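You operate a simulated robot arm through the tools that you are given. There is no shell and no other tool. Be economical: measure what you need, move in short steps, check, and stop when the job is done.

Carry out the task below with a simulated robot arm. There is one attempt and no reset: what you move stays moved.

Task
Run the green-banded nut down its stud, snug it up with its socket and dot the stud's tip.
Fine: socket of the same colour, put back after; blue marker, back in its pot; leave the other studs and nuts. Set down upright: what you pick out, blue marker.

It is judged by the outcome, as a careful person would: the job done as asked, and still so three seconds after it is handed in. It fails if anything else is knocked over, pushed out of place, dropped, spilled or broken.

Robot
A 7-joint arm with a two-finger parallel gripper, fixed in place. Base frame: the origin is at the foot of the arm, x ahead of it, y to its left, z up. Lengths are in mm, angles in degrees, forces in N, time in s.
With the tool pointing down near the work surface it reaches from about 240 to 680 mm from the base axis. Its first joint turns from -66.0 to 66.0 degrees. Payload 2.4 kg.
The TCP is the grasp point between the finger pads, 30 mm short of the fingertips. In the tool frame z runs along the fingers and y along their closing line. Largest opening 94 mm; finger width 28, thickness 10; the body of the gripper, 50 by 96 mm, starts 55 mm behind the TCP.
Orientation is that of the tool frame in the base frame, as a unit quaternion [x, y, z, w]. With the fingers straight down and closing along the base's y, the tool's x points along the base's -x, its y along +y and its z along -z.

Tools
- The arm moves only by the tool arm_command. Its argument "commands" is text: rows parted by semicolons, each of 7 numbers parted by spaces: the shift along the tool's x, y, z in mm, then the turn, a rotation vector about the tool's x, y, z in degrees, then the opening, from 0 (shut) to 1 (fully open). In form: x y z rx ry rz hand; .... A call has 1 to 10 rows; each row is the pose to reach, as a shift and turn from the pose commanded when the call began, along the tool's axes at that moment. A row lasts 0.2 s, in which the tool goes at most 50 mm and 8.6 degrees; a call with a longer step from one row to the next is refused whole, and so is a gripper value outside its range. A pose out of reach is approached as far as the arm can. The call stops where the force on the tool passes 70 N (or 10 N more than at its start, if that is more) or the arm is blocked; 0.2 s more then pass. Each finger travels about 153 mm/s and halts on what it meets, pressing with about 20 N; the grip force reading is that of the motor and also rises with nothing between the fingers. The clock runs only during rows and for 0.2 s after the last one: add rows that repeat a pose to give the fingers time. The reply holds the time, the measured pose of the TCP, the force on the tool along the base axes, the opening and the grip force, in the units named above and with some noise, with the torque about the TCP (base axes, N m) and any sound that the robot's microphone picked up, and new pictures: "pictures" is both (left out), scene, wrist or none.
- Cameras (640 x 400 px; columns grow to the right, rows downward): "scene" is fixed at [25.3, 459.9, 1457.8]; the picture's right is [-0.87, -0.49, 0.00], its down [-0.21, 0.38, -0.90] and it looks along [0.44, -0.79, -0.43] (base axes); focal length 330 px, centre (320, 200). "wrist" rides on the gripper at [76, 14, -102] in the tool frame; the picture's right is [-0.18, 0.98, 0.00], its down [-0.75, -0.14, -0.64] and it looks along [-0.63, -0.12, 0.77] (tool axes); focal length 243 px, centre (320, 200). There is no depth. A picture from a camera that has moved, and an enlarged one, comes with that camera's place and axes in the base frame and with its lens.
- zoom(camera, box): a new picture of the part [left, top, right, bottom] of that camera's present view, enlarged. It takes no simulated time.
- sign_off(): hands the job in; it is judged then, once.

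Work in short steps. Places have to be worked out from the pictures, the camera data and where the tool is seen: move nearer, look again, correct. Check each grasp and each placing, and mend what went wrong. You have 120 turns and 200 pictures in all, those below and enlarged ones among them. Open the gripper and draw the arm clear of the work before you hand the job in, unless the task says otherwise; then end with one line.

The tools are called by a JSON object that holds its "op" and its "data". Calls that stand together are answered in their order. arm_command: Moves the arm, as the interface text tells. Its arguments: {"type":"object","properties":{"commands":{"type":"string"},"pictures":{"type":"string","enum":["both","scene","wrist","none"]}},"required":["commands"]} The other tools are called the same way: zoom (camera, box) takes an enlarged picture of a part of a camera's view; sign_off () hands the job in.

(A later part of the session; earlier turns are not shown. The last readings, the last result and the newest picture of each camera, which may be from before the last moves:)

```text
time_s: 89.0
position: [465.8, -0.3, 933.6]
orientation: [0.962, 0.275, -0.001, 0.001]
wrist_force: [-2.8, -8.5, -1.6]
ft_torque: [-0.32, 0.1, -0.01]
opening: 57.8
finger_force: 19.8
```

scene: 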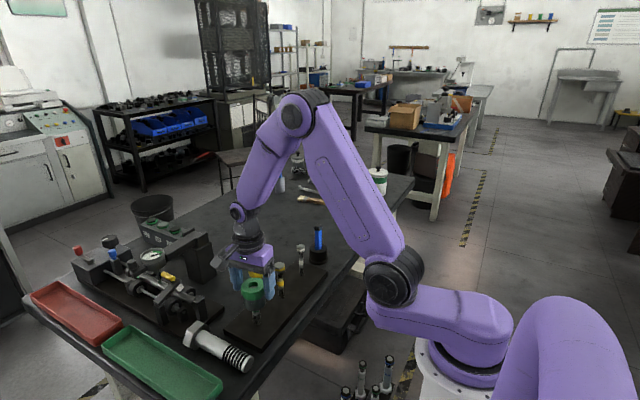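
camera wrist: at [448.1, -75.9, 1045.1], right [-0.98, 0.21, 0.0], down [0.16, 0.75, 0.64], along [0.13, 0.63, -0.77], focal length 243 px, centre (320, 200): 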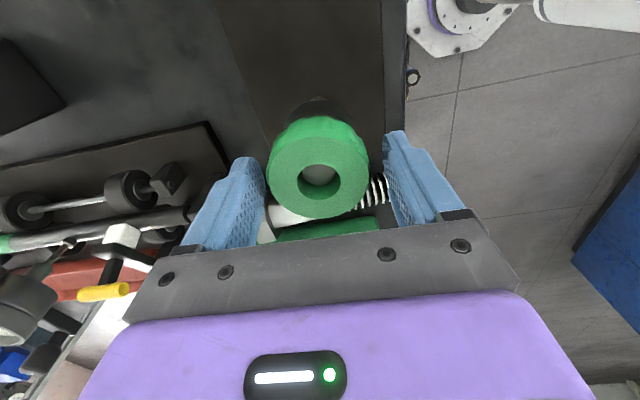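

No slip in the grip, yet no descent. Lift the socket off to inspect the nut directly.

{"op": "arm_command", "data": {"commands": "0 0 -10 0 0 0 0.5; 0 0 -25 0 0 0 0.5; 0 0 -40 0 0 0 0.5; 0 0 -60 0 0 0 0.5; 0 0 -80 0 0 0 0.5; 0 0 -80 0 0 0 0.5"}}

{"op": "zoom", "data": {"camera": "scene", "box": [235, 260, 285, 330]}}

{"op": "zoom", "data": {"camera": "wrist", "box": [200, 60, 440, 250]}}

```text
time_s: 90.4
position: [463.8, 1.2, 1014.4]
orientation: [0.961, 0.276, -0.001, 0.0]
wrist_force: [-0.2, 0.0, -2.8]
ft_torque: [0.02, 0.0, 0.0]
opening: 57.6
finger_force: 19.8
camera wrist: at [536.6, 28.3, 1117.0], right [0.36, -0.93, 0.0], down [-0.71, -0.28, 0.64], along [-0.6, -0.23, -0.77], focal length 243 px, centre (320, 200)
```

scene: 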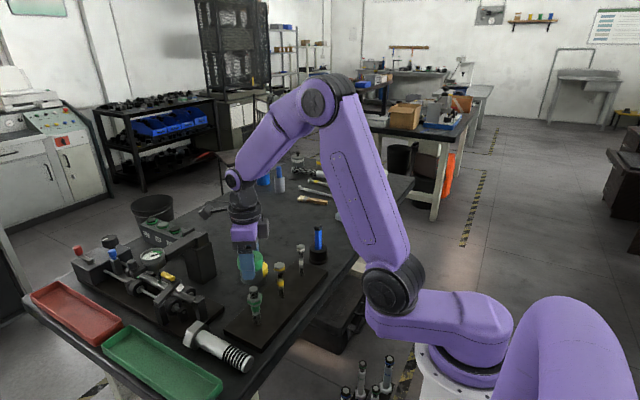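
wrist: 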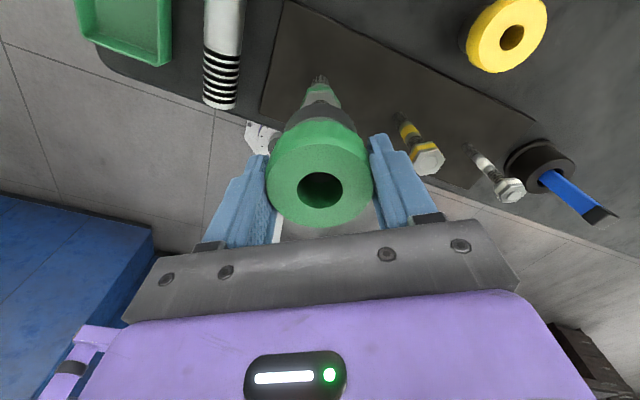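

```text
5.71 times, centred on (260, 295) of scene
camera zoom: at [25.4, 459.9, 1457.8], right [-0.87, -0.49, 0.0], down [-0.21, 0.38, -0.9], along [0.44, -0.79, -0.43], focal length 1887 px, centre (663, -343)
```

zoom: 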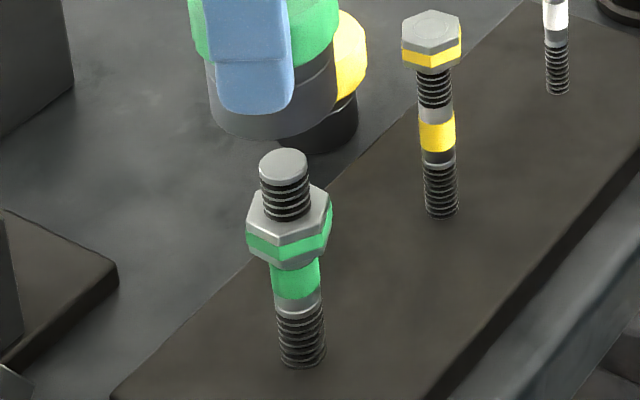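

```text
2.11 times, centred on (320, 155) of wrist
camera zoom: at [536.6, 28.3, 1117.0], right [0.36, -0.93, 0.0], down [-0.71, -0.28, 0.64], along [-0.6, -0.23, -0.77], focal length 511 px, centre (320, 295)
```

zoom: 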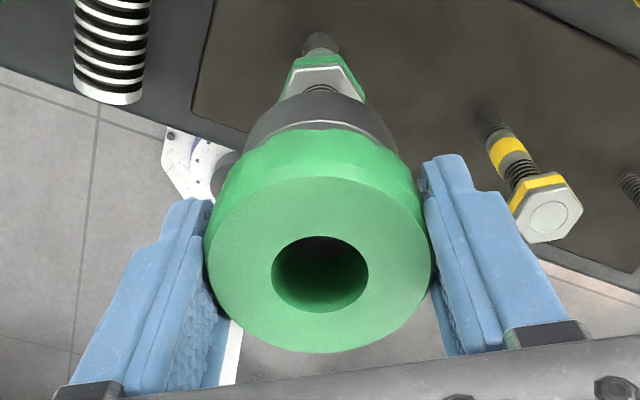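

The nut is unmoved and identical, so the socket spun around it: likely the hex sits deeper than a round lead-in, and I never pressed it on. Wind back 170° with the socket in hand, then re-lower and press while turning.

{"op": "arm_command", "data": {"commands": "0 0 0 0 0 -8.5 0.5; 0 0 0 0 0 -17 0.5; 0 0 0 0 0 -25.5 0.5; 0 0 0 0 0 -34 0.5; 0 0 0 0 0 -42.5 0.5; 0 0 0 0 0 -51 0.5; 0 0 0 0 0 -59.5 0.5; 0 0 0 0 0 -68 0.5; 0 0 0 0 0 -76.5 0.5; 0 0 0 0 0 -85 0.5", "pictures": "none"}}

{"op": "arm_command", "data": {"commands": "0 0 0 0 0 -8.5 0.5; 0 0 0 0 0 -17 0.5; 0 0 0 0 0 -25.5 0.5; 0 0 0 0 0 -34 0.5; 0 0 0 0 0 -42.5 0.5; 0 0 0 0 0 -51 0.5; 0 0 0 0 0 -59.5 0.5; 0 0 0 0 0 -68 0.5; 0 0 0 0 0 -76.5 0.5; 0 0 0 0 0 -85 0.5"}}

{"op": "zoom", "data": {"camera": "scene", "box": [220, 240, 290, 330]}}

{"op": "zoom", "data": {"camera": "wrist", "box": [200, 60, 440, 250]}}

```text
time_s: 92.6
position: [463.2, -0.6, 1014.5]
orientation: [0.521, 0.854, 0.0, -0.001]
wrist_force: [0.8, 0.5, -3.4]
ft_torque: [-0.03, 0.0, 0.0]
opening: 57.5
finger_force: 19.7
```

```text
time_s: 94.8
position: [463.9, 1.6, 1014.9]
orientation: [-0.192, 0.981, 0.0, 0.0]
wrist_force: [0.4, -0.6, -3.3]
ft_torque: [-0.01, 0.0, -0.02]
opening: 57.7
finger_force: 19.5
camera wrist: at [388.0, -15.3, 1118.4], right [-0.2, 0.98, 0.0], down [0.75, 0.15, 0.64], along [0.63, 0.13, -0.77], focal length 243 px, centre (320, 200)
```

scene: 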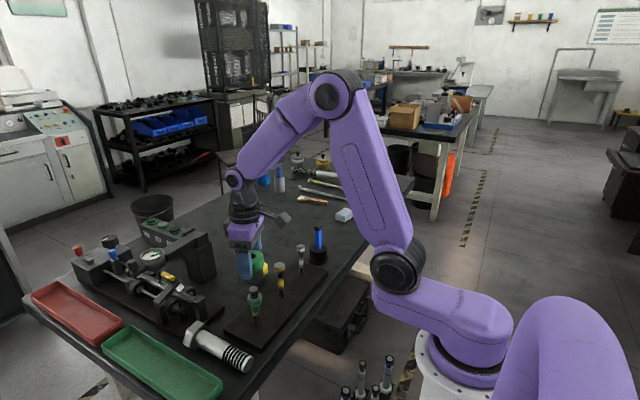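
wrist: 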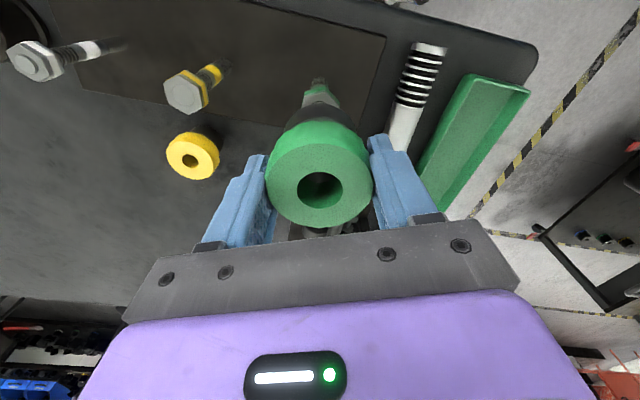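

```text
4.44 times, centred on (255, 285) of scene
camera zoom: at [25.4, 459.9, 1457.8], right [-0.87, -0.49, 0.0], down [-0.21, 0.38, -0.9], along [0.44, -0.79, -0.43], focal length 1468 px, centre (609, -178)
```

zoom: 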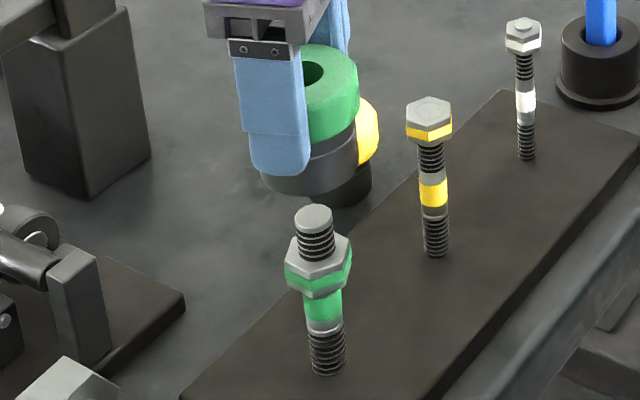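

```text
2.11 times, centred on (320, 155) of wrist
camera zoom: at [388.0, -15.3, 1118.4], right [-0.2, 0.98, 0.0], down [0.75, 0.15, 0.64], along [0.63, 0.13, -0.77], focal length 511 px, centre (320, 295)
```

zoom: 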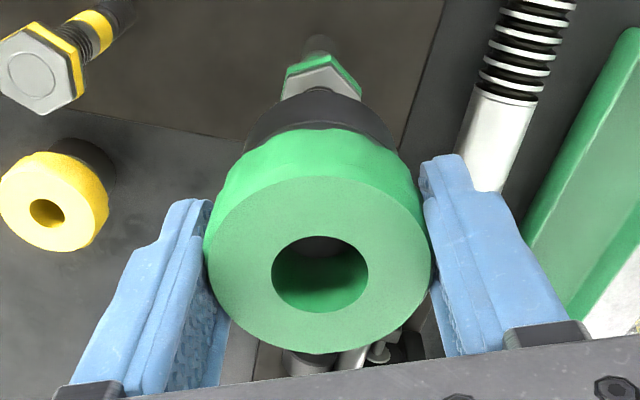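

Now lower: 50 mm quickly then slowly until contact.

{"op": "arm_command", "data": {"commands": "0 0 20 0 0 0 0.5; 0 0 40 0 0 0 0.5; 0 0 50 0 0 0 0.5; 0 0 54 0 0 0 0.5; 0 0 58 0 0 0 0.5; 0 0 62 0 0 0 0.5; 0 0 66 0 0 0 0.5; 0 0 66 0 0 0 0.5", "pictures": "none"}}

{"op": "zoom", "data": {"camera": "scene", "box": [220, 240, 290, 330]}}

```text
time_s: 96.6
position: [464.3, 0.8, 948.7]
orientation: [-0.191, 0.982, 0.0, 0.001]
wrist_force: [-2.1, 1.1, 13.7]
ft_torque: [0.03, 0.04, 0.01]
opening: 57.7
finger_force: 20.0
```

```text
4.44 times, centred on (255, 285) of scene
camera zoom: at [25.1, 459.9, 1457.8], right [-0.87, -0.49, 0.0], down [-0.21, 0.38, -0.9], along [0.44, -0.79, -0.43], focal length 1468 px, centre (609, -178)
```

zoom: 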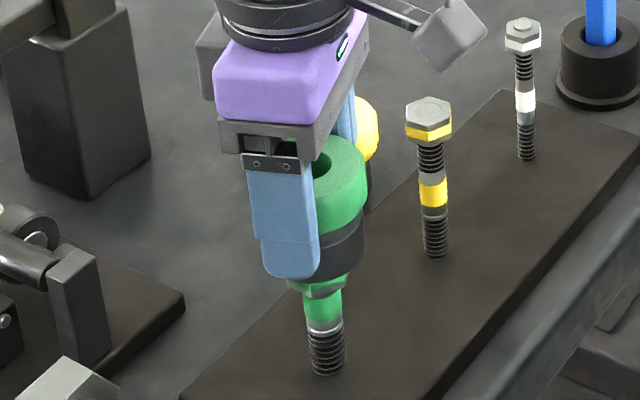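

Blocked at the rim (≈17 N), as a misphased hex would. Turn clockwise with light press to drop on.

{"op": "arm_command", "data": {"commands": "0 0 0.3 0 0 4 0.5; 0 0 0.3 0 0 8 0.5; 0 0 0.3 0 0 12 0.5; 0 0 0.3 0 0 16 0.5; 0 0 0.3 0 0 20 0.5", "pictures": "none"}}

{"op": "zoom", "data": {"camera": "wrist", "box": [260, 90, 380, 220]}}

```text
time_s: 97.8
position: [463.0, -0.3, 947.8]
orientation: [-0.015, 1.0, 0.0, 0.0]
wrist_force: [-2.3, -1.0, 8.6]
ft_torque: [0.03, 0.03, 0.03]
opening: 57.6
finger_force: 20.2
```

```text
3.08 times, centred on (320, 155) of wrist
camera zoom: at [387.0, 11.9, 1051.1], right [0.15, 0.99, 0.0], down [0.76, -0.12, 0.64], along [0.63, -0.1, -0.77], focal length 746 px, centre (320, 338)
```

zoom: 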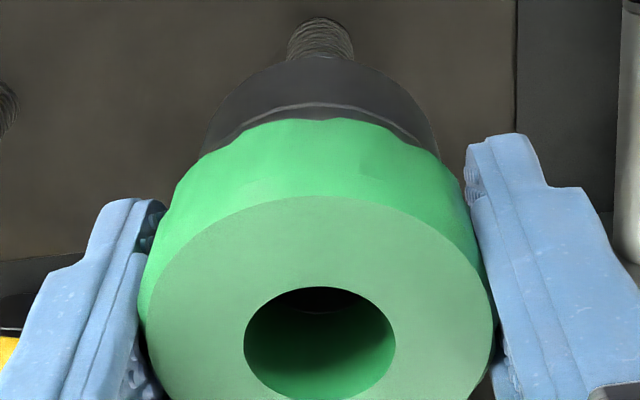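

{"op": "arm_command", "data": {"commands": "0 0 0.8 0 0 4 0.5; 0 0 0.8 0 0 8 0.5; 0 0 0.8 0 0 12 0.5; 0 0 0.8 0 0 16 0.5; 0 0 0.8 0 0 20 0.5", "pictures": "none"}}

{"op": "arm_command", "data": {"commands": "0 0 0.8 0 0 4 0.5; 0 0 0.8 0 0 8 0.5; 0 0 0.8 0 0 12 0.5; 0 0 0.8 0 0 16 0.5; 0 0 0.8 0 0 20 0.5", "pictures": "none"}}

{"op": "zoom", "data": {"camera": "scene", "box": [220, 240, 290, 330]}}

```text
time_s: 99.0
position: [465.1, -0.5, 947.5]
orientation: [0.157, 0.988, 0.001, 0.0]
wrist_force: [0.4, 2.9, 3.1]
ft_torque: [0.08, -0.08, 0.06]
opening: 57.4
finger_force: 20.2
```

```text
time_s: 100.2
position: [464.8, -0.0, 947.3]
orientation: [0.327, 0.945, 0.0, 0.0]
wrist_force: [3.9, 1.4, 3.8]
ft_torque: [0.0, -0.21, 0.15]
opening: 58.4
finger_force: 19.6
```

```text
4.44 times, centred on (255, 285) of scene
camera zoom: at [25.4, 459.9, 1457.8], right [-0.87, -0.49, 0.0], down [-0.21, 0.38, -0.9], along [0.44, -0.79, -0.43], focal length 1468 px, centre (609, -178)
```

zoom: 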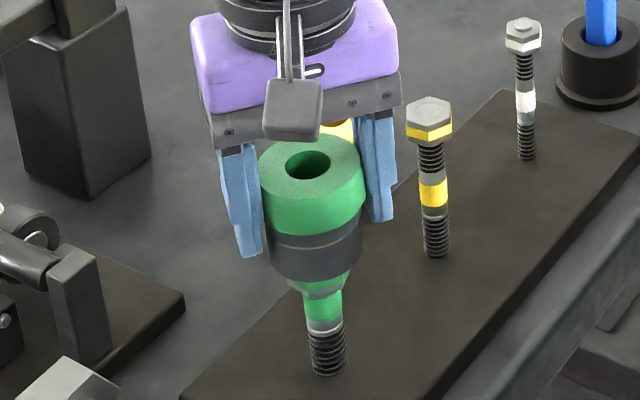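

Torque is rising (0.15) without descent. Check for ring slip with a half-lobe (10°) clockwise turn.

{"op": "zoom", "data": {"camera": "wrist", "box": [260, 90, 380, 170]}}

{"op": "arm_command", "data": {"commands": "0 0 0 0 0 5 0.5; 0 0 0 0 0 10 0.5; 0 0 0 0 0 10 0.5", "pictures": "none"}}

{"op": "zoom", "data": {"camera": "wrist", "box": [260, 90, 380, 170]}}

```text
5.00 times, centred on (320, 130) of wrist
camera zoom: at [413.5, 58.2, 1049.6], right [0.75, 0.66, 0.0], down [0.51, -0.58, 0.64], along [0.42, -0.48, -0.77], focal length 1213 px, centre (320, 550)
```

zoom: 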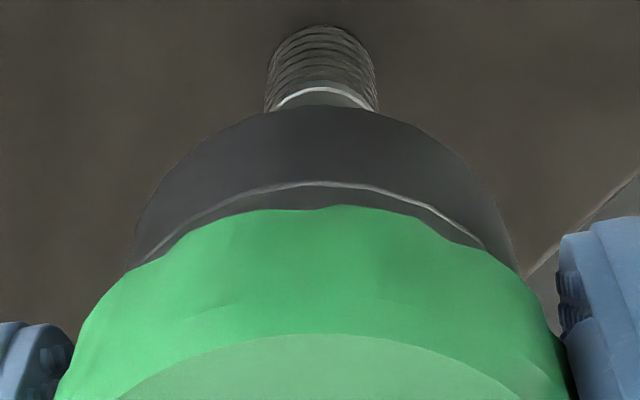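

```text
time_s: 101.0
position: [464.7, -0.2, 945.6]
orientation: [0.409, 0.913, 0.0, -0.001]
wrist_force: [2.4, 1.9, -5.2]
ft_torque: [0.07, -0.14, 0.04]
opening: 57.1
finger_force: 20.0
```

```text
5.00 times, centred on (320, 130) of wrist
camera zoom: at [424.3, 66.4, 1049.5], right [0.86, 0.52, 0.0], down [0.4, -0.66, 0.64], along [0.33, -0.55, -0.77], focal length 1213 px, centre (320, 550)
```

zoom: 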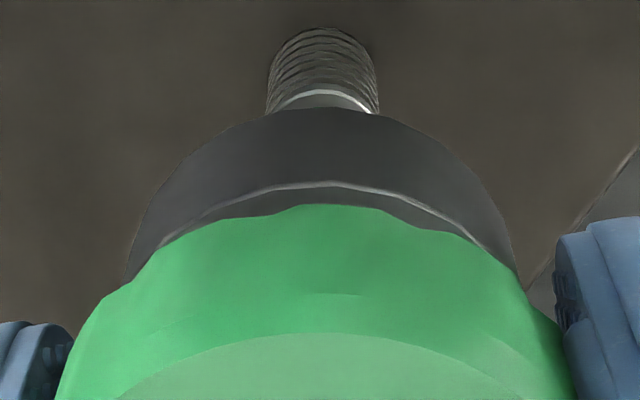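

Some slip is visible: the socket resists, so its hex has found the nut. Press it down to confirm engagement.

{"op": "arm_command", "data": {"commands": "0 0 3 0 0 0 0.5; 0 0 6 0 0 0 0.5; 0 0 9 0 0 0 0.5; 0 0 12 0 0 0 0.5; 0 0 14 0 0 0 0.5; 0 0 14 0 0 0 0.5", "pictures": "none"}}

{"op": "zoom", "data": {"camera": "scene", "box": [220, 240, 290, 330]}}

```text
time_s: 102.4
position: [464.1, 0.3, 932.3]
orientation: [0.407, 0.913, 0.0, 0.0]
wrist_force: [4.4, 0.8, -1.9]
ft_torque: [0.05, -0.13, 0.02]
opening: 57.1
finger_force: 19.7
```

```text
4.44 times, centred on (255, 285) of scene
camera zoom: at [25.5, 459.9, 1457.8], right [-0.87, -0.49, 0.0], down [-0.21, 0.38, -0.9], along [0.44, -0.79, -0.43], focal length 1468 px, centre (609, -178)
```

zoom: 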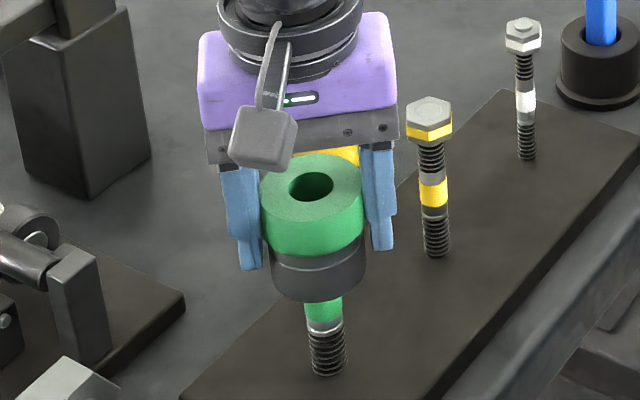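

It slid down freely: hex engaged. Let it settle fully, regrip at mid-ring height with a full close command, and turn in small steps watching torque.

{"op": "arm_command", "data": {"commands": "0 0 0 0 0 0 0.75; 0 0 0 0 0 0 0.75; 0 0 -5 0 0 0 0.75; 0 0 -5 0 0 0 0; 0 0 -5 0 0 0 0; 0 0 -5 0 0 0 0; 0 0 -5 0 0 4 0; 0 0 -5 0 0 8 0; 0 0 -5 0 0 12 0"}}

{"op": "zoom", "data": {"camera": "wrist", "box": [260, 90, 380, 170]}}

{"op": "arm_command", "data": {"commands": "0 0 0 0 0 4 0; 0 0 0 0 0 8 0", "pictures": "none"}}

{"op": "zoom", "data": {"camera": "wrist", "box": [260, 90, 380, 170]}}

```text
time_s: 104.4
position: [465.1, -0.4, 936.9]
orientation: [0.501, 0.865, 0.001, 0.0]
wrist_force: [4.4, -0.5, -0.4]
ft_torque: [0.04, -0.16, 0.11]
opening: 57.9
finger_force: 19.9
camera wrist: at [439.4, 73.0, 1040.3], right [0.94, 0.33, 0.0], down [0.25, -0.72, 0.64], along [0.21, -0.61, -0.77], focal length 243 px, centre (320, 200)
```

scene: 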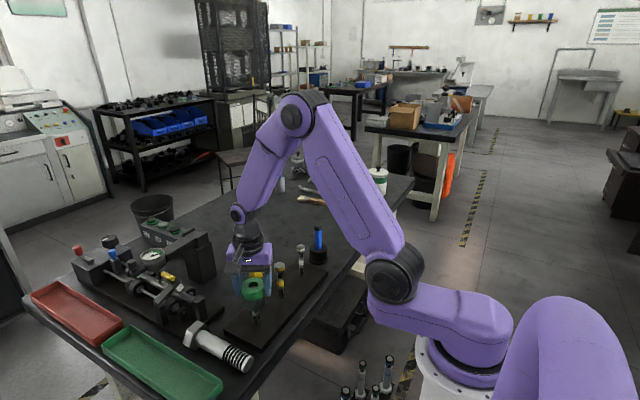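
wrist: 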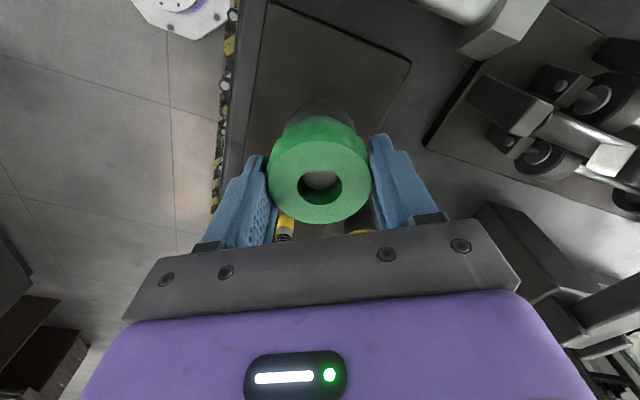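

```text
5.00 times, centred on (320, 130) of wrist
camera zoom: at [439.4, 73.0, 1040.3], right [0.94, 0.33, 0.0], down [0.25, -0.72, 0.64], along [0.21, -0.61, -0.77], focal length 1213 px, centre (320, 550)
```

zoom: 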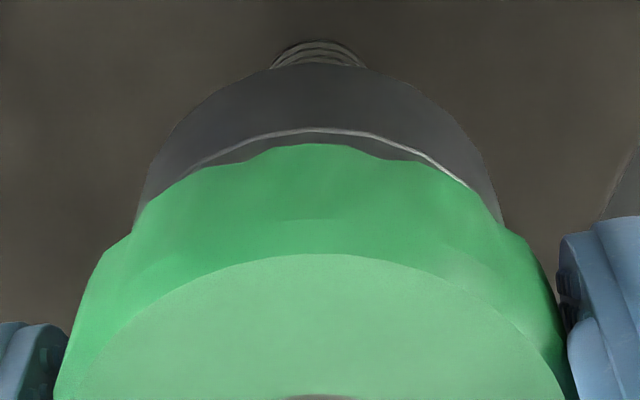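

```text
time_s: 105.0
position: [464.6, 1.3, 937.3]
orientation: [0.559, 0.829, 0.002, 0.0]
wrist_force: [6.6, 4.5, 0.0]
ft_torque: [0.1, -0.1, 0.13]
opening: 57.4
finger_force: 19.5
```

```text
5.00 times, centred on (320, 130) of wrist
camera zoom: at [449.0, 76.5, 1040.5], right [0.98, 0.2, 0.0], down [0.15, -0.75, 0.64], along [0.13, -0.63, -0.77], focal length 1213 px, centre (320, 550)
```

zoom: 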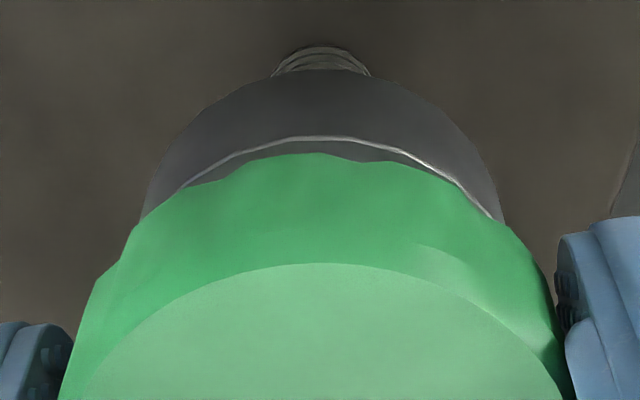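

Measure torque build-up over several small clockwise steps to learn the slip limit.

{"op": "arm_command", "data": {"commands": "0 0 0 0 0 3 0", "pictures": "none"}}

{"op": "arm_command", "data": {"commands": "0 0 0 0 0 3 0", "pictures": "none"}}

{"op": "arm_command", "data": {"commands": "0 0 0 0 0 3 0", "pictures": "none"}}

{"op": "arm_command", "data": {"commands": "0 0 0 0 0 3 0", "pictures": "none"}}

{"op": "arm_command", "data": {"commands": "0 0 0 0 0 3 0", "pictures": "none"}}

{"op": "arm_command", "data": {"commands": "0 0 0 0 0 3 0", "pictures": "none"}}

{"op": "arm_command", "data": {"commands": "0 0 0 0 0 3 0", "pictures": "none"}}

```text
time_s: 105.4
position: [464.2, 1.4, 937.8]
orientation: [0.581, 0.814, 0.0, 0.0]
wrist_force: [9.1, 6.1, -4.3]
ft_torque: [0.21, -0.2, 0.13]
opening: 57.8
finger_force: 19.6
```

```text
time_s: 105.8
position: [465.1, 0.3, 937.5]
orientation: [0.602, 0.798, 0.001, 0.001]
wrist_force: [9.8, 8.3, -0.4]
ft_torque: [0.29, -0.3, 0.12]
opening: 57.9
finger_force: 19.9
```

```text
time_s: 106.2
position: [464.8, -0.3, 937.6]
orientation: [0.623, 0.782, 0.001, 0.001]
wrist_force: [11.3, 5.8, 0.3]
ft_torque: [0.2, -0.34, 0.08]
opening: 57.6
finger_force: 19.7
```

```text
time_s: 106.6
position: [465.2, -0.9, 938.1]
orientation: [0.644, 0.765, 0.001, 0.001]
wrist_force: [13.2, 7.8, -3.2]
ft_torque: [0.16, -0.38, 0.08]
opening: 57.7
finger_force: 20.1
```

```text
time_s: 107.0
position: [464.2, -0.9, 937.6]
orientation: [0.663, 0.749, 0.002, 0.0]
wrist_force: [11.7, 6.4, 3.6]
ft_torque: [0.07, -0.25, 0.12]
opening: 57.7
finger_force: 20.1
```

```text
time_s: 107.4
position: [464.7, -0.7, 936.9]
orientation: [0.683, 0.73, 0.001, 0.001]
wrist_force: [11.3, 2.4, 7.3]
ft_torque: [0.0, -0.15, 0.13]
opening: 58.1
finger_force: 20.4
```

```text
time_s: 107.8
position: [465.1, 0.3, 937.0]
orientation: [0.702, 0.712, 0.0, 0.001]
wrist_force: [13.8, 1.8, 4.3]
ft_torque: [-0.09, -0.18, 0.13]
opening: 58.0
finger_force: 19.4
```

Torque plateaus at ~0.12. Use the fixed scene view to see whether the ring itself rotates over a 10° turn.

{"op": "zoom", "data": {"camera": "scene", "box": [245, 270, 275, 310]}}

{"op": "arm_command", "data": {"commands": "0 0 0 0 0 5 0; 0 0 0 0 0 10 0; 0 0 0 0 0 10 0", "pictures": "none"}}

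{"op": "zoom", "data": {"camera": "scene", "box": [245, 270, 275, 310]}}

```text
10.00 times, centred on (260, 290) of scene
camera zoom: at [25.6, 459.9, 1457.8], right [-0.87, -0.49, 0.0], down [-0.21, 0.38, -0.9], along [0.44, -0.79, -0.43], focal length 3302 px, centre (920, -700)
```

zoom: 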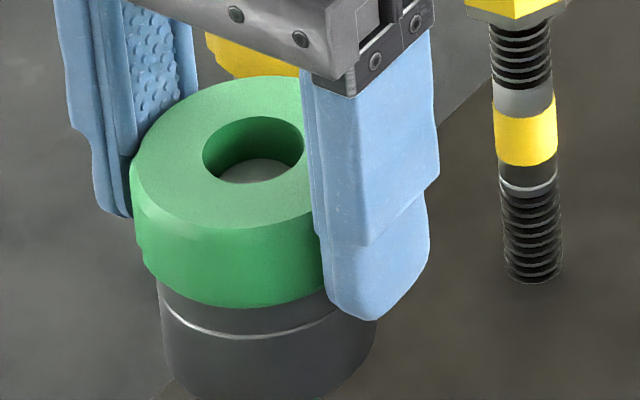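

```text
time_s: 108.6
position: [463.6, -0.2, 937.1]
orientation: [0.762, 0.648, -0.001, -0.001]
wrist_force: [8.0, -0.7, -2.3]
ft_torque: [0.04, -0.17, 0.07]
opening: 57.3
finger_force: 20.1
```

```text
10.00 times, centred on (260, 290) of scene
camera zoom: at [25.6, 459.9, 1457.8], right [-0.87, -0.49, 0.0], down [-0.21, 0.38, -0.9], along [0.44, -0.79, -0.43], focal length 3302 px, centre (920, -700)
```

zoom: 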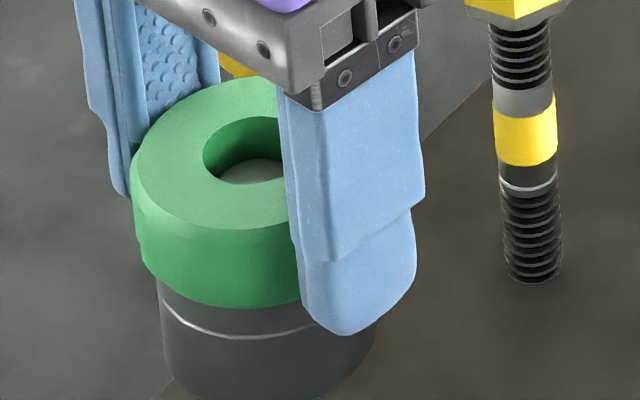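

Ring stays still: the pads are slipping. I'm gripping near its smooth top (opening 57 vs 60 originally); regrip ~11 mm lower on the lobed part and retry.

{"op": "arm_command", "data": {"commands": "0 0 0 0 0 0 0.8; 0 0 0 0 0 0 0.8; 0 0 11 0 0 0 0.8; 0 0 11 0 0 0 0; 0 0 11 0 0 0 0; 0 0 11 0 0 0 0", "pictures": "none"}}

{"op": "arm_command", "data": {"commands": "0 0 0 0 0 4 0", "pictures": "none"}}

{"op": "arm_command", "data": {"commands": "0 0 0 0 0 4 0", "pictures": "none"}}

{"op": "arm_command", "data": {"commands": "0 0 0 0 0 4 0", "pictures": "none"}}

{"op": "zoom", "data": {"camera": "scene", "box": [245, 270, 275, 310]}}

```text
time_s: 110.0
position: [465.8, -0.1, 927.3]
orientation: [0.76, 0.649, 0.0, 0.001]
wrist_force: [2.4, -0.3, 8.4]
ft_torque: [-0.01, 0.07, 0.0]
opening: 56.9
finger_force: 19.5
```

```text
time_s: 110.4
position: [465.6, 0.0, 926.3]
orientation: [0.783, 0.621, 0.001, 0.001]
wrist_force: [5.7, 0.7, 1.3]
ft_torque: [-0.04, -0.01, 0.14]
opening: 56.9
finger_force: 20.1
```

```text
time_s: 110.8
position: [464.7, -0.4, 927.5]
orientation: [0.805, 0.593, 0.0, 0.001]
wrist_force: [7.7, 2.1, 1.1]
ft_torque: [-0.02, -0.08, 0.18]
opening: 57.5
finger_force: 19.7
```

```text
time_s: 111.2
position: [464.9, 1.3, 926.8]
orientation: [0.825, 0.565, 0.0, 0.0]
wrist_force: [6.8, 4.1, 4.4]
ft_torque: [0.04, -0.05, 0.13]
opening: 58.0
finger_force: 19.6
```

```text
10.00 times, centred on (260, 290) of scene
camera zoom: at [25.5, 460.0, 1457.8], right [-0.87, -0.49, 0.0], down [-0.21, 0.38, -0.9], along [0.44, -0.79, -0.43], focal length 3302 px, centre (920, -700)
```

zoom: 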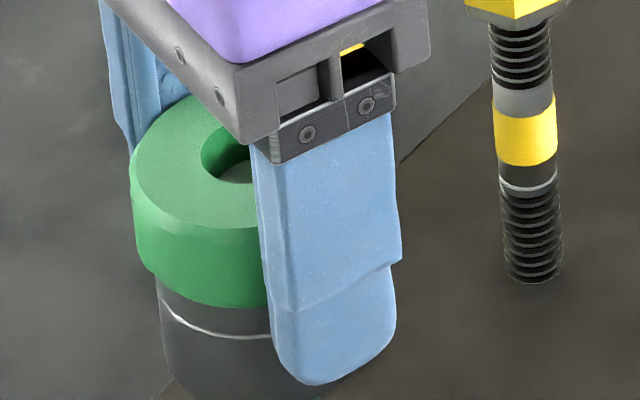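

Peak before slipping is only ~0.18 N·m in the smooth grip. Plan: offset the hand ~16 mm along the pads so the pad edges bite into the ring's scallops, then orbit about the stud axis. First open and wind back 85°.

{"op": "arm_command", "data": {"commands": "0 0 0 0 0 0 0.8; 0 0 0 0 0 -8.5 0.8; 0 0 0 0 0 -17 0.8; 0 0 0 0 0 -25.5 0.8; 0 0 0 0 0 -34 0.8; 0 0 0 0 0 -42.5 0.8; 0 0 0 0 0 -51 0.8; 0 0 0 0 0 -59.5 0.8; 0 0 0 0 0 -68 0.8; 0 0 0 0 0 -76.5 0.8", "pictures": "none"}}

{"op": "arm_command", "data": {"commands": "8 0 0 0 0 0 0.8; 17 0 0 0 0 0 0.8; 17 0 0 0 0 0 0; 17 0 0 0 0 0 0; 17 0 0 0 0 0 0", "pictures": "wrist"}}

```text
time_s: 113.4
position: [463.9, 0.5, 926.9]
orientation: [0.295, 0.956, 0.0, 0.001]
wrist_force: [0.5, -0.2, 0.0]
ft_torque: [0.01, 0.01, -0.04]
opening: 75.3
finger_force: 0.1
```

```text
time_s: 114.6
position: [450.5, 8.9, 926.0]
orientation: [0.296, 0.955, 0.0, 0.001]
wrist_force: [4.4, 11.6, 4.8]
ft_torque: [0.1, -0.12, 0.19]
opening: 59.2
finger_force: 20.0
camera wrist: at [395.5, 64.1, 1029.5], right [0.71, 0.71, 0.0], down [0.54, -0.54, 0.64], along [0.46, -0.45, -0.77], focal length 243 px, centre (320, 200)
```

wrist: 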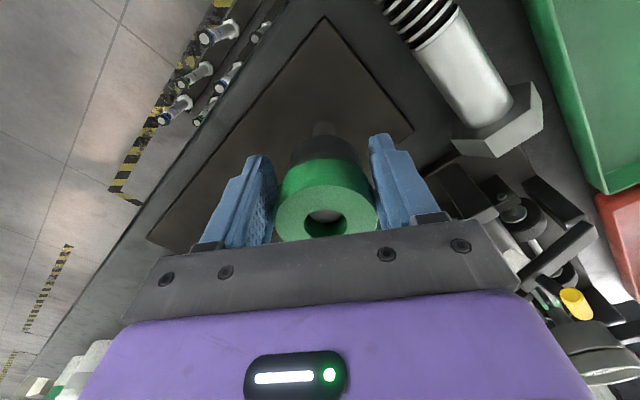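

Edge grip set (59.2 mm). Orbit clockwise in 4° steps reading torque.

{"op": "arm_command", "data": {"commands": "0 1.2 0 0 0 4 0", "pictures": "none"}}

{"op": "arm_command", "data": {"commands": "0 1.2 0 0 0 4 0", "pictures": "none"}}

{"op": "arm_command", "data": {"commands": "0 1.2 0 0 0 4 0", "pictures": "none"}}

{"op": "arm_command", "data": {"commands": "0 1.2 0 0 0 4 0", "pictures": "none"}}

{"op": "zoom", "data": {"camera": "wrist", "box": [260, 110, 390, 250]}}

```text
time_s: 115.0
position: [450.0, 10.8, 927.6]
orientation: [0.329, 0.944, 0.001, -0.001]
wrist_force: [0.9, 15.9, 5.9]
ft_torque: [0.12, -0.08, 0.32]
opening: 58.8
finger_force: 20.2
```

```text
time_s: 115.4
position: [450.4, 11.2, 927.4]
orientation: [0.362, 0.932, -0.001, -0.002]
wrist_force: [-3.0, 22.6, 6.6]
ft_torque: [0.19, 0.01, 0.37]
opening: 58.4
finger_force: 19.9
```

```text
time_s: 115.8
position: [451.7, 12.6, 925.7]
orientation: [0.394, 0.919, -0.001, -0.001]
wrist_force: [-5.2, 25.0, 6.5]
ft_torque: [0.16, -0.02, 0.48]
opening: 58.7
finger_force: 19.9
```

```text
time_s: 116.2
position: [452.4, 15.3, 926.2]
orientation: [0.426, 0.905, -0.001, 0.0]
wrist_force: [-4.7, 24.5, 3.1]
ft_torque: [0.18, 0.09, 0.46]
opening: 59.0
finger_force: 20.1
```

```text
2.86 times, centred on (325, 180) of wrist
camera zoom: at [414.8, 82.3, 1029.2], right [0.88, 0.48, 0.0], down [0.37, -0.67, 0.64], along [0.31, -0.56, -0.77], focal length 693 px, centre (306, 257)
```

zoom: 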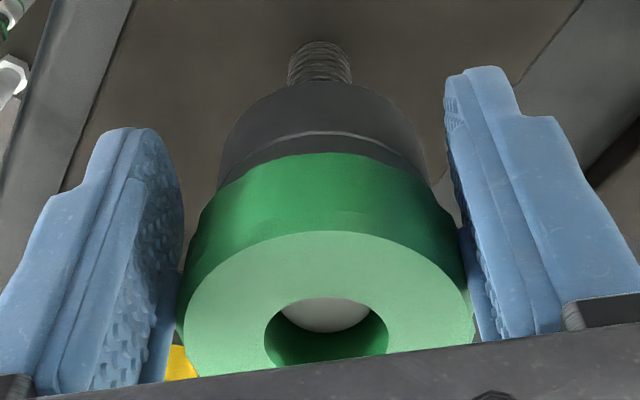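

{"op": "zoom", "data": {"camera": "scene", "box": [245, 270, 275, 310]}}

```text
10.00 times, centred on (260, 290) of scene
camera zoom: at [25.2, 460.5, 1457.6], right [-0.87, -0.49, 0.0], down [-0.21, 0.38, -0.9], along [0.44, -0.79, -0.43], focal length 3302 px, centre (920, -700)
```

zoom: 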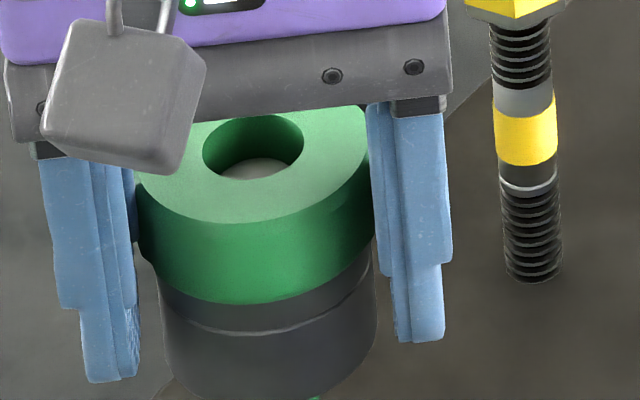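

Only ~0.24 N·m about the stud. A better way: straddle the socket so the palm bears on the ring top, grip, press down and turn, adding palm friction. Open, recentre and descend to palm contact.

{"op": "arm_command", "data": {"commands": "0 0 0 0 0 0 0.85; 0 0 0 0 0 0 0.85; -16 0 0 0 0 0 0.85; -16 0 12 0 0 0 0.85; -16 0 24 0 0 0 0.85; -16 0 32 0 0 0 0.85; -16 0 35 0 0 0 0.85; -16 0 38 0 0 0 0.85; -16 0 41 0 0 0 0.85"}}

```text
time_s: 118.2
position: [462.9, 1.2, 885.4]
orientation: [0.428, 0.904, 0.0, -0.001]
wrist_force: [0.0, -0.2, 0.3]
ft_torque: [-0.02, 0.0, 0.04]
opening: 80.0
finger_force: 0.1
camera wrist: at [426.4, 68.9, 988.2], right [0.88, 0.48, 0.0], down [0.37, -0.67, 0.64], along [0.31, -0.56, -0.77], focal length 243 px, centre (320, 200)
```

scene: 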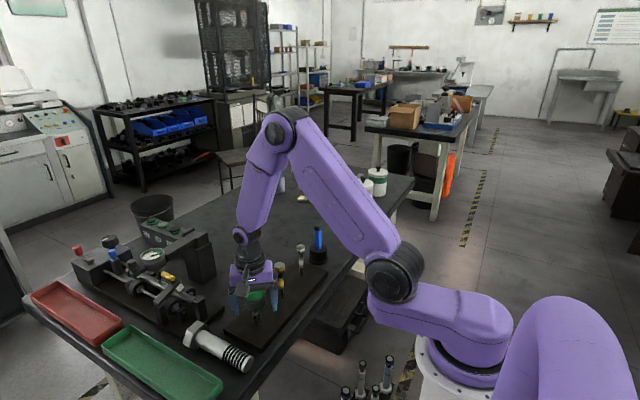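
wrist: 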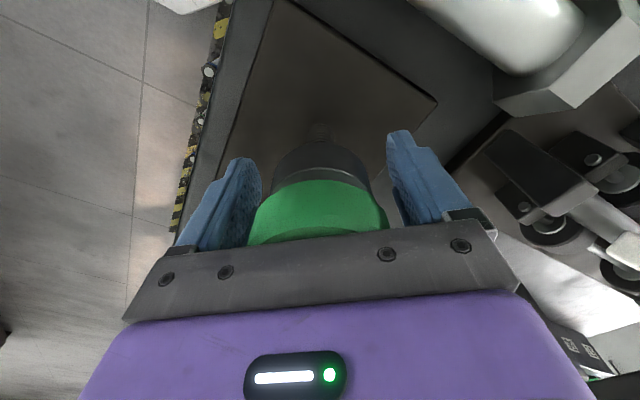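

{"op": "arm_command", "data": {"commands": "0 0 2 0 0 0 0.85; 0 0 3 0 0 0 0.85; 0 0 4 0 0 0 0.85; 0 0 4 0 0 0 0.85", "pictures": "none"}}

{"op": "arm_command", "data": {"commands": "0 0 0 0 0 0 0; 0 0 0 0 0 0 0; 0 0 0 0 0 4 0", "pictures": "none"}}

{"op": "arm_command", "data": {"commands": "0 0 0 0 0 4 0", "pictures": "none"}}

{"op": "arm_command", "data": {"commands": "0 0 0 0 0 4 0", "pictures": "none"}}

```text
time_s: 119.2
position: [464.3, 0.1, 881.7]
orientation: [0.425, 0.905, 0.001, 0.001]
wrist_force: [-7.4, 4.3, 37.5]
ft_torque: [-0.15, -0.08, 0.04]
opening: 79.8
finger_force: 0.1
```

```text
time_s: 120.0
position: [464.4, 0.1, 881.8]
orientation: [0.459, 0.889, 0.001, 0.003]
wrist_force: [6.4, 2.1, 40.7]
ft_torque: [-0.17, 0.59, 0.06]
opening: 57.7
finger_force: 20.1
```

```text
time_s: 120.4
position: [463.7, -0.2, 883.5]
orientation: [0.491, 0.871, 0.001, 0.003]
wrist_force: [12.5, 0.3, 32.8]
ft_torque: [-0.07, 0.6, 0.08]
opening: 57.3
finger_force: 20.4
```

```text
time_s: 120.8
position: [465.5, -0.4, 881.4]
orientation: [0.521, 0.854, 0.001, 0.003]
wrist_force: [12.6, -1.6, 30.7]
ft_torque: [0.02, 0.6, 0.13]
opening: 57.5
finger_force: 19.9
```

{"op": "arm_command", "data": {"commands": "0 0 1 0 0 5 0; 0 0 1 0 0 10 0", "pictures": "none"}}

{"op": "arm_command", "data": {"commands": "0 0 0.5 0 0 5 0; 0 0 0.5 0 0 10 0", "pictures": "none"}}

{"op": "arm_command", "data": {"commands": "0 0 0 0 0 5 0; 0 0 0 0 0 10 0", "pictures": "none"}}

{"op": "arm_command", "data": {"commands": "0 0 0 0 0 5 0; 0 0 0 0 0 10 0", "pictures": "scene"}}

```text
time_s: 121.4
position: [465.0, 0.3, 881.4]
orientation: [0.594, 0.804, 0.002, 0.002]
wrist_force: [3.5, -1.1, 50.9]
ft_torque: [0.0, 0.45, 0.14]
opening: 57.7
finger_force: 19.7
```

```text
time_s: 122.0
position: [464.7, 0.4, 881.2]
orientation: [0.662, 0.749, 0.003, 0.002]
wrist_force: [-0.6, -2.8, 58.9]
ft_torque: [-0.05, 0.35, 0.18]
opening: 57.7
finger_force: 19.4
```

```text
time_s: 122.6
position: [465.4, -0.2, 881.7]
orientation: [0.724, 0.689, 0.002, 0.003]
wrist_force: [0.9, -5.2, 52.5]
ft_torque: [0.05, 0.53, 0.16]
opening: 58.3
finger_force: 20.1
```

```text
time_s: 123.2
position: [465.5, 1.4, 881.7]
orientation: [0.782, 0.623, 0.003, 0.002]
wrist_force: [-0.6, -8.5, 55.0]
ft_torque: [0.22, 0.38, 0.18]
opening: 57.9
finger_force: 20.4
```

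scene: 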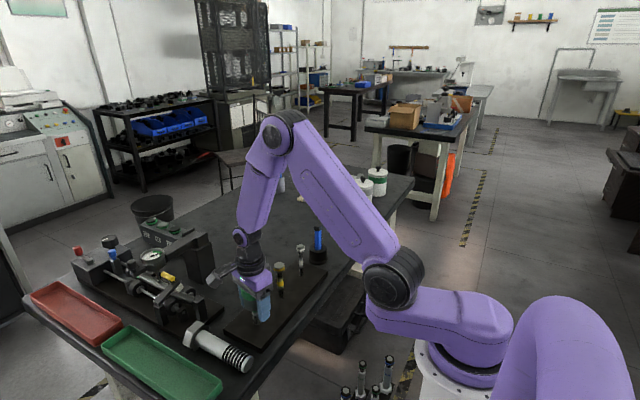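

Torque stays ≈0.18 even with 55 N of palm pressure, which suggests the nut itself may be yielding. Lift the socket off and compare the nut's orientation and height.

{"op": "arm_command", "data": {"commands": "0 0 0 0 0 0 0.85; 0 0 0 0 0 0 0.85; 0 0 -25 0 0 0 0.85; 0 0 -48 0 0 0 0.85; 0 0 -48 0 0 0 0.4; 0 0 -48 0 0 0 0.4; 0 0 -60 0 0 0 0.4; 0 0 -90 0 0 0 0.4; 0 0 -130 0 0 0 0.4; 0 0 -130 0 0 0 0.4", "pictures": "none"}}

{"op": "zoom", "data": {"camera": "scene", "box": [235, 260, 285, 330]}}

```text
time_s: 125.4
position: [463.2, -0.5, 1011.2]
orientation: [0.779, 0.627, 0.0, -0.001]
wrist_force: [0.4, -0.4, -2.0]
ft_torque: [-0.03, 0.01, 0.03]
opening: 58.3
finger_force: 20.4
```

```text
5.71 times, centred on (260, 295) of scene
camera zoom: at [25.4, 459.9, 1457.8], right [-0.87, -0.49, 0.0], down [-0.21, 0.38, -0.9], along [0.44, -0.79, -0.43], focal length 1887 px, centre (663, -343)
```

zoom: 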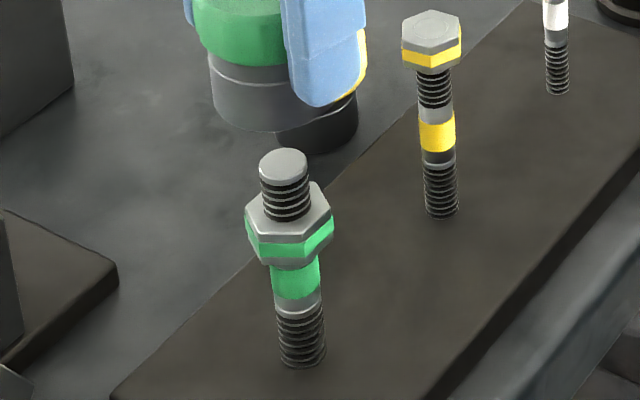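

The nut has turned by ~15–20° this time – so the socket is driving it past finger-tight. Do one more firm edge-grip pull: wind back 120° (hex symmetry) and re-seat the socket.

{"op": "arm_command", "data": {"commands": "0 0 0 0 0 -8 0.4; 0 0 0 0 0 -16 0.4; 0 0 0 0 0 -24 0.4; 0 0 0 0 0 -32 0.4; 0 0 0 0 0 -40 0.4; 0 0 0 0 0 -48 0.4; 0 0 0 0 0 -56 0.4; 0 0 0 0 0 -60 0.4; 0 0 0 0 0 -60 0.4", "pictures": "none"}}

{"op": "arm_command", "data": {"commands": "0 0 0 0 0 -8 0.4; 0 0 0 0 0 -16 0.4; 0 0 0 0 0 -24 0.4; 0 0 0 0 0 -32 0.4; 0 0 0 0 0 -40 0.4; 0 0 0 0 0 -48 0.4; 0 0 0 0 0 -56 0.4; 0 0 0 0 0 -60 0.4; 0 0 0 0 0 -60 0.4", "pictures": "none"}}

{"op": "arm_command", "data": {"commands": "0 0 20 0 0 0 0.4; 0 0 40 0 0 0 0.4; 0 0 50 0 0 0 0.4; 0 0 56 0 0 0 0.4; 0 0 62 0 0 0 0.4; 0 0 67 0 0 0 0.4; 0 0 72 0 0 0 0.4; 0 0 76 0 0 0 0.4; 0 0 76 0 0 0 0.4", "pictures": "none"}}

{"op": "zoom", "data": {"camera": "scene", "box": [220, 240, 290, 330]}}

```text
time_s: 127.4
position: [464.1, 1.2, 1009.3]
orientation: [0.361, 0.932, 0.0, 0.0]
wrist_force: [0.2, 0.5, -2.3]
ft_torque: [0.0, -0.03, 0.05]
opening: 57.9
finger_force: 19.2
```

```text
time_s: 129.4
position: [463.4, 0.4, 1008.5]
orientation: [-0.153, 0.988, 0.0, -0.001]
wrist_force: [-0.2, -0.3, -2.8]
ft_torque: [-0.02, 0.01, 0.02]
opening: 58.0
finger_force: 19.6
```

```text
time_s: 131.4
position: [463.8, 0.2, 933.3]
orientation: [-0.152, 0.988, 0.0, 0.001]
wrist_force: [10.3, -3.5, -7.7]
ft_torque: [-0.05, -0.23, 0.06]
opening: 57.7
finger_force: 19.8
```

```text
4.44 times, centred on (255, 285) of scene
camera zoom: at [25.7, 459.8, 1457.8], right [-0.87, -0.49, 0.0], down [-0.21, 0.38, -0.9], along [0.44, -0.79, -0.43], focal length 1468 px, centre (609, -178)
```

zoom: 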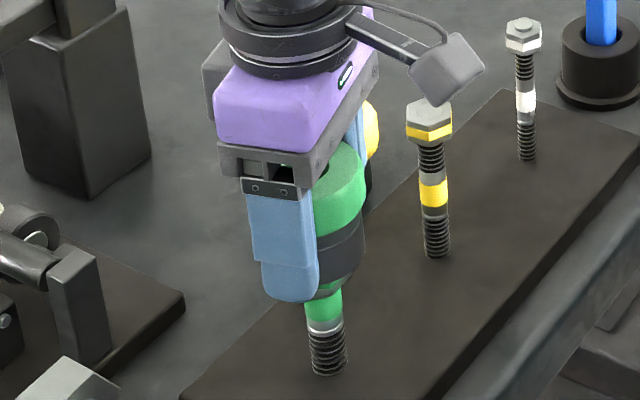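

Socket is sitting on the nut's rim, not fully on. Turn slightly with light pressure to drop it.

{"op": "arm_command", "data": {"commands": "0 0 0.5 0 0 4 0.4; 0 0 1 0 0 8 0.4; 0 0 1.5 0 0 12 0.4; 0 0 2 0 0 16 0.4; 0 0 2 0 0 20 0.4; 0 0 2 0 0 24 0.4; 0 0 2 0 0 28 0.4; 0 0 2 0 0 28 0.8; 0 0 2 0 0 28 0.8", "pictures": "none"}}

{"op": "zoom", "data": {"camera": "scene", "box": [220, 240, 290, 330]}}

```text
time_s: 133.4
position: [463.3, 0.6, 932.5]
orientation: [0.091, 0.996, 0.0, -0.001]
wrist_force: [-0.7, 0.7, 0.5]
ft_torque: [-0.01, 0.0, -0.02]
opening: 75.1
finger_force: 0.1
```

```text
4.44 times, centred on (255, 285) of scene
camera zoom: at [25.3, 459.9, 1457.8], right [-0.87, -0.49, 0.0], down [-0.21, 0.38, -0.9], along [0.44, -0.79, -0.43], focal length 1468 px, centre (609, -178)
```

zoom: 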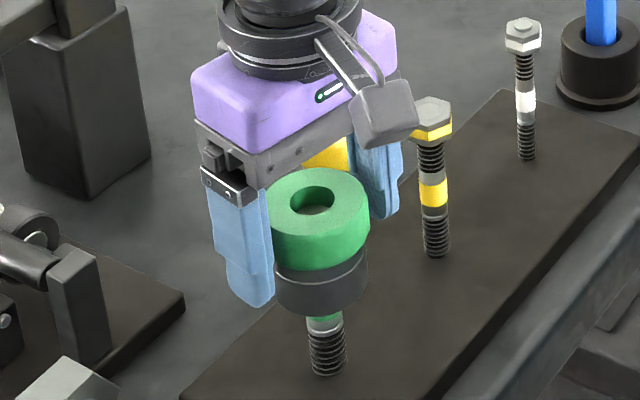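

Socket fully seated. Edge-grip with 17 mm offset and pull round.

{"op": "arm_command", "data": {"commands": "8 0 2 0 0 0 0.8; 17 0 4 0 0 0 0.8; 17 0 4 0 0 0 0; 17 0 4 0 0 0 0; 17 0 4 0 0 0 0", "pictures": "none"}}

{"op": "arm_command", "data": {"commands": "0 1.1 0 0 0 4 0; -0.2 2.2 0 0 0 8 0; -0.3 3.3 0 0 0 12 0", "pictures": "none"}}

{"op": "arm_command", "data": {"commands": "0 1.1 0 0 0 4 0; -0.2 2.2 0 0 0 8 0; -0.3 3.3 0 0 0 12 0", "pictures": "none"}}

{"op": "arm_command", "data": {"commands": "0 1.1 0 0 0 4 0; -0.2 2.2 0 0 0 8 0; -0.3 3.3 0 0 0 12 0", "pictures": "none"}}

{"op": "arm_command", "data": {"commands": "0 1.1 0 0 0 4 0; -0.2 2.2 0 0 0 8 0; -0.3 3.3 0 0 0 12 0", "pictures": "none"}}

```text
time_s: 134.6
position: [445.7, 4.8, 927.8]
orientation: [0.092, 0.996, 0.001, -0.001]
wrist_force: [-5.4, -5.0, 8.0]
ft_torque: [-0.02, -0.1, -0.13]
opening: 58.7
finger_force: 20.3
```

```text
time_s: 135.4
position: [446.7, 7.5, 927.5]
orientation: [0.195, 0.981, 0.0, -0.003]
wrist_force: [-15.0, 0.5, 0.6]
ft_torque: [0.0, 0.17, -0.04]
opening: 57.1
finger_force: 19.7
```

```text
time_s: 136.2
position: [449.3, 10.3, 929.0]
orientation: [0.297, 0.955, 0.0, -0.001]
wrist_force: [-9.6, 7.2, -0.1]
ft_torque: [0.02, 0.05, 0.16]
opening: 57.8
finger_force: 19.7
```

```text
time_s: 137.0
position: [450.0, 14.2, 927.7]
orientation: [0.395, 0.918, 0.0, 0.001]
wrist_force: [-6.8, 17.9, 4.9]
ft_torque: [0.0, -0.07, 0.3]
opening: 58.3
finger_force: 19.9
```

```text
time_s: 137.8
position: [453.5, 18.3, 927.3]
orientation: [0.486, 0.874, 0.0, 0.0]
wrist_force: [-9.2, 31.5, 5.1]
ft_torque: [0.2, 0.1, 0.43]
opening: 55.9
finger_force: 19.6
```

{"op": "arm_command", "data": {"commands": "0 0.8 0 0 0 4 0; -0.2 1.6 0 0 0 8 0; -0.3 2.5 0 0 0 12 0", "pictures": "none"}}

{"op": "arm_command", "data": {"commands": "0 0.8 0 0 0 4 0; -0.2 1.6 0 0 0 8 0; -0.3 2.5 0 0 0 12 0", "pictures": "wrist"}}

```text
time_s: 138.6
position: [456.9, 21.5, 927.9]
orientation: [0.574, 0.819, 0.001, 0.0]
wrist_force: [-0.1, 39.8, 2.2]
ft_torque: [0.36, 0.15, 0.6]
opening: 54.3
finger_force: 19.8
```

```text
time_s: 139.4
position: [459.3, 24.8, 928.5]
orientation: [0.654, 0.757, 0.002, 0.001]
wrist_force: [10.8, 45.4, 5.1]
ft_torque: [0.3, 0.08, 0.99]
opening: 53.2
finger_force: 20.7
camera wrist: at [462.7, 101.8, 1031.8], right [1.0, -0.04, 0.01], down [-0.03, -0.77, 0.64], along [-0.02, -0.64, -0.77], focal length 243 px, centre (320, 200)
```

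wrist: 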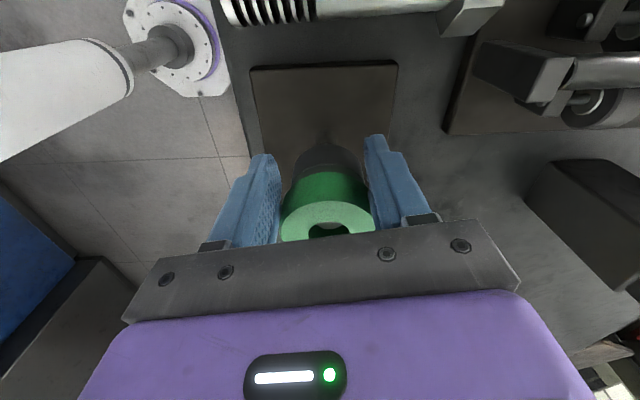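

About 0.5 N·m about the stud now — a firm pull. One more small increment, then release and inspect.

{"op": "arm_command", "data": {"commands": "-0.3 1.2 0 0 0 4 0; -0.8 2.4 0 0 0 8 0", "pictures": "none"}}

{"op": "arm_command", "data": {"commands": "0 0 0 0 0 0 0.8; 0 0 0 0 0 0 0.8; -22 0 0 0 0 0 0.8; -22 0 0 0 0 0 0.8"}}

{"op": "zoom", "data": {"camera": "scene", "box": [220, 240, 290, 330]}}

```text
time_s: 140.0
position: [463.9, 25.1, 928.4]
orientation: [0.704, 0.71, 0.003, 0.003]
wrist_force: [20.5, 54.6, 14.6]
ft_torque: [0.47, 0.01, 1.0]
opening: 51.3
finger_force: 20.2
```

```text
time_s: 141.0
position: [460.7, -7.1, 928.1]
orientation: [0.71, 0.704, 0.0, -0.001]
wrist_force: [0.3, -0.1, 0.7]
ft_torque: [-0.01, 0.0, -0.02]
opening: 75.4
finger_force: 0.1
camera wrist: at [475.1, 69.2, 1031.1], right [0.98, -0.19, 0.0], down [-0.15, -0.75, 0.64], along [-0.12, -0.63, -0.77], focal length 243 px, centre (320, 200)
```

scene: 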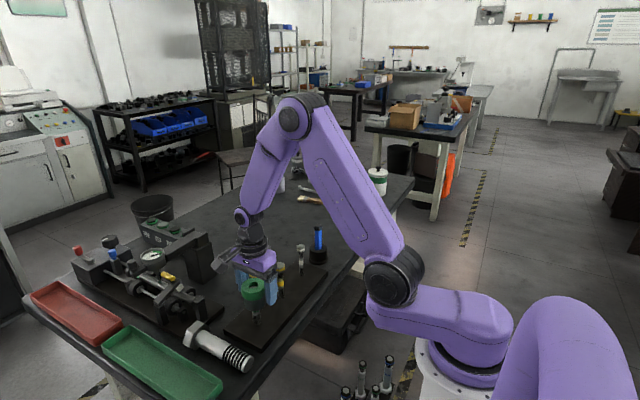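
wrist: 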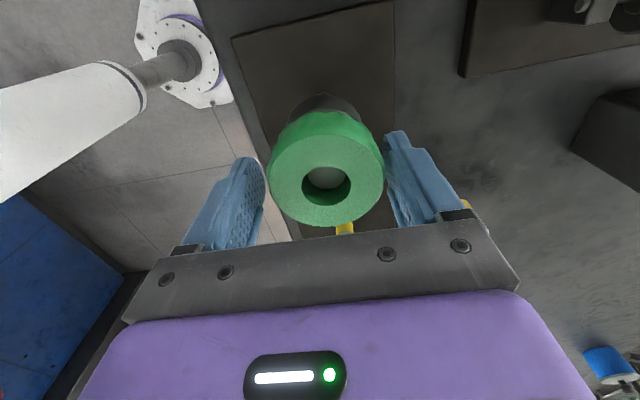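

```text
4.44 times, centred on (255, 285) of scene
camera zoom: at [25.3, 459.8, 1457.8], right [-0.87, -0.49, 0.0], down [-0.21, 0.38, -0.9], along [0.44, -0.79, -0.43], focal length 1468 px, centre (609, -178)
```

zoom: 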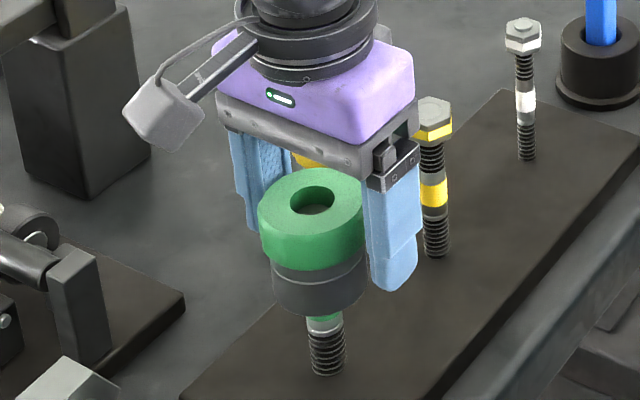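

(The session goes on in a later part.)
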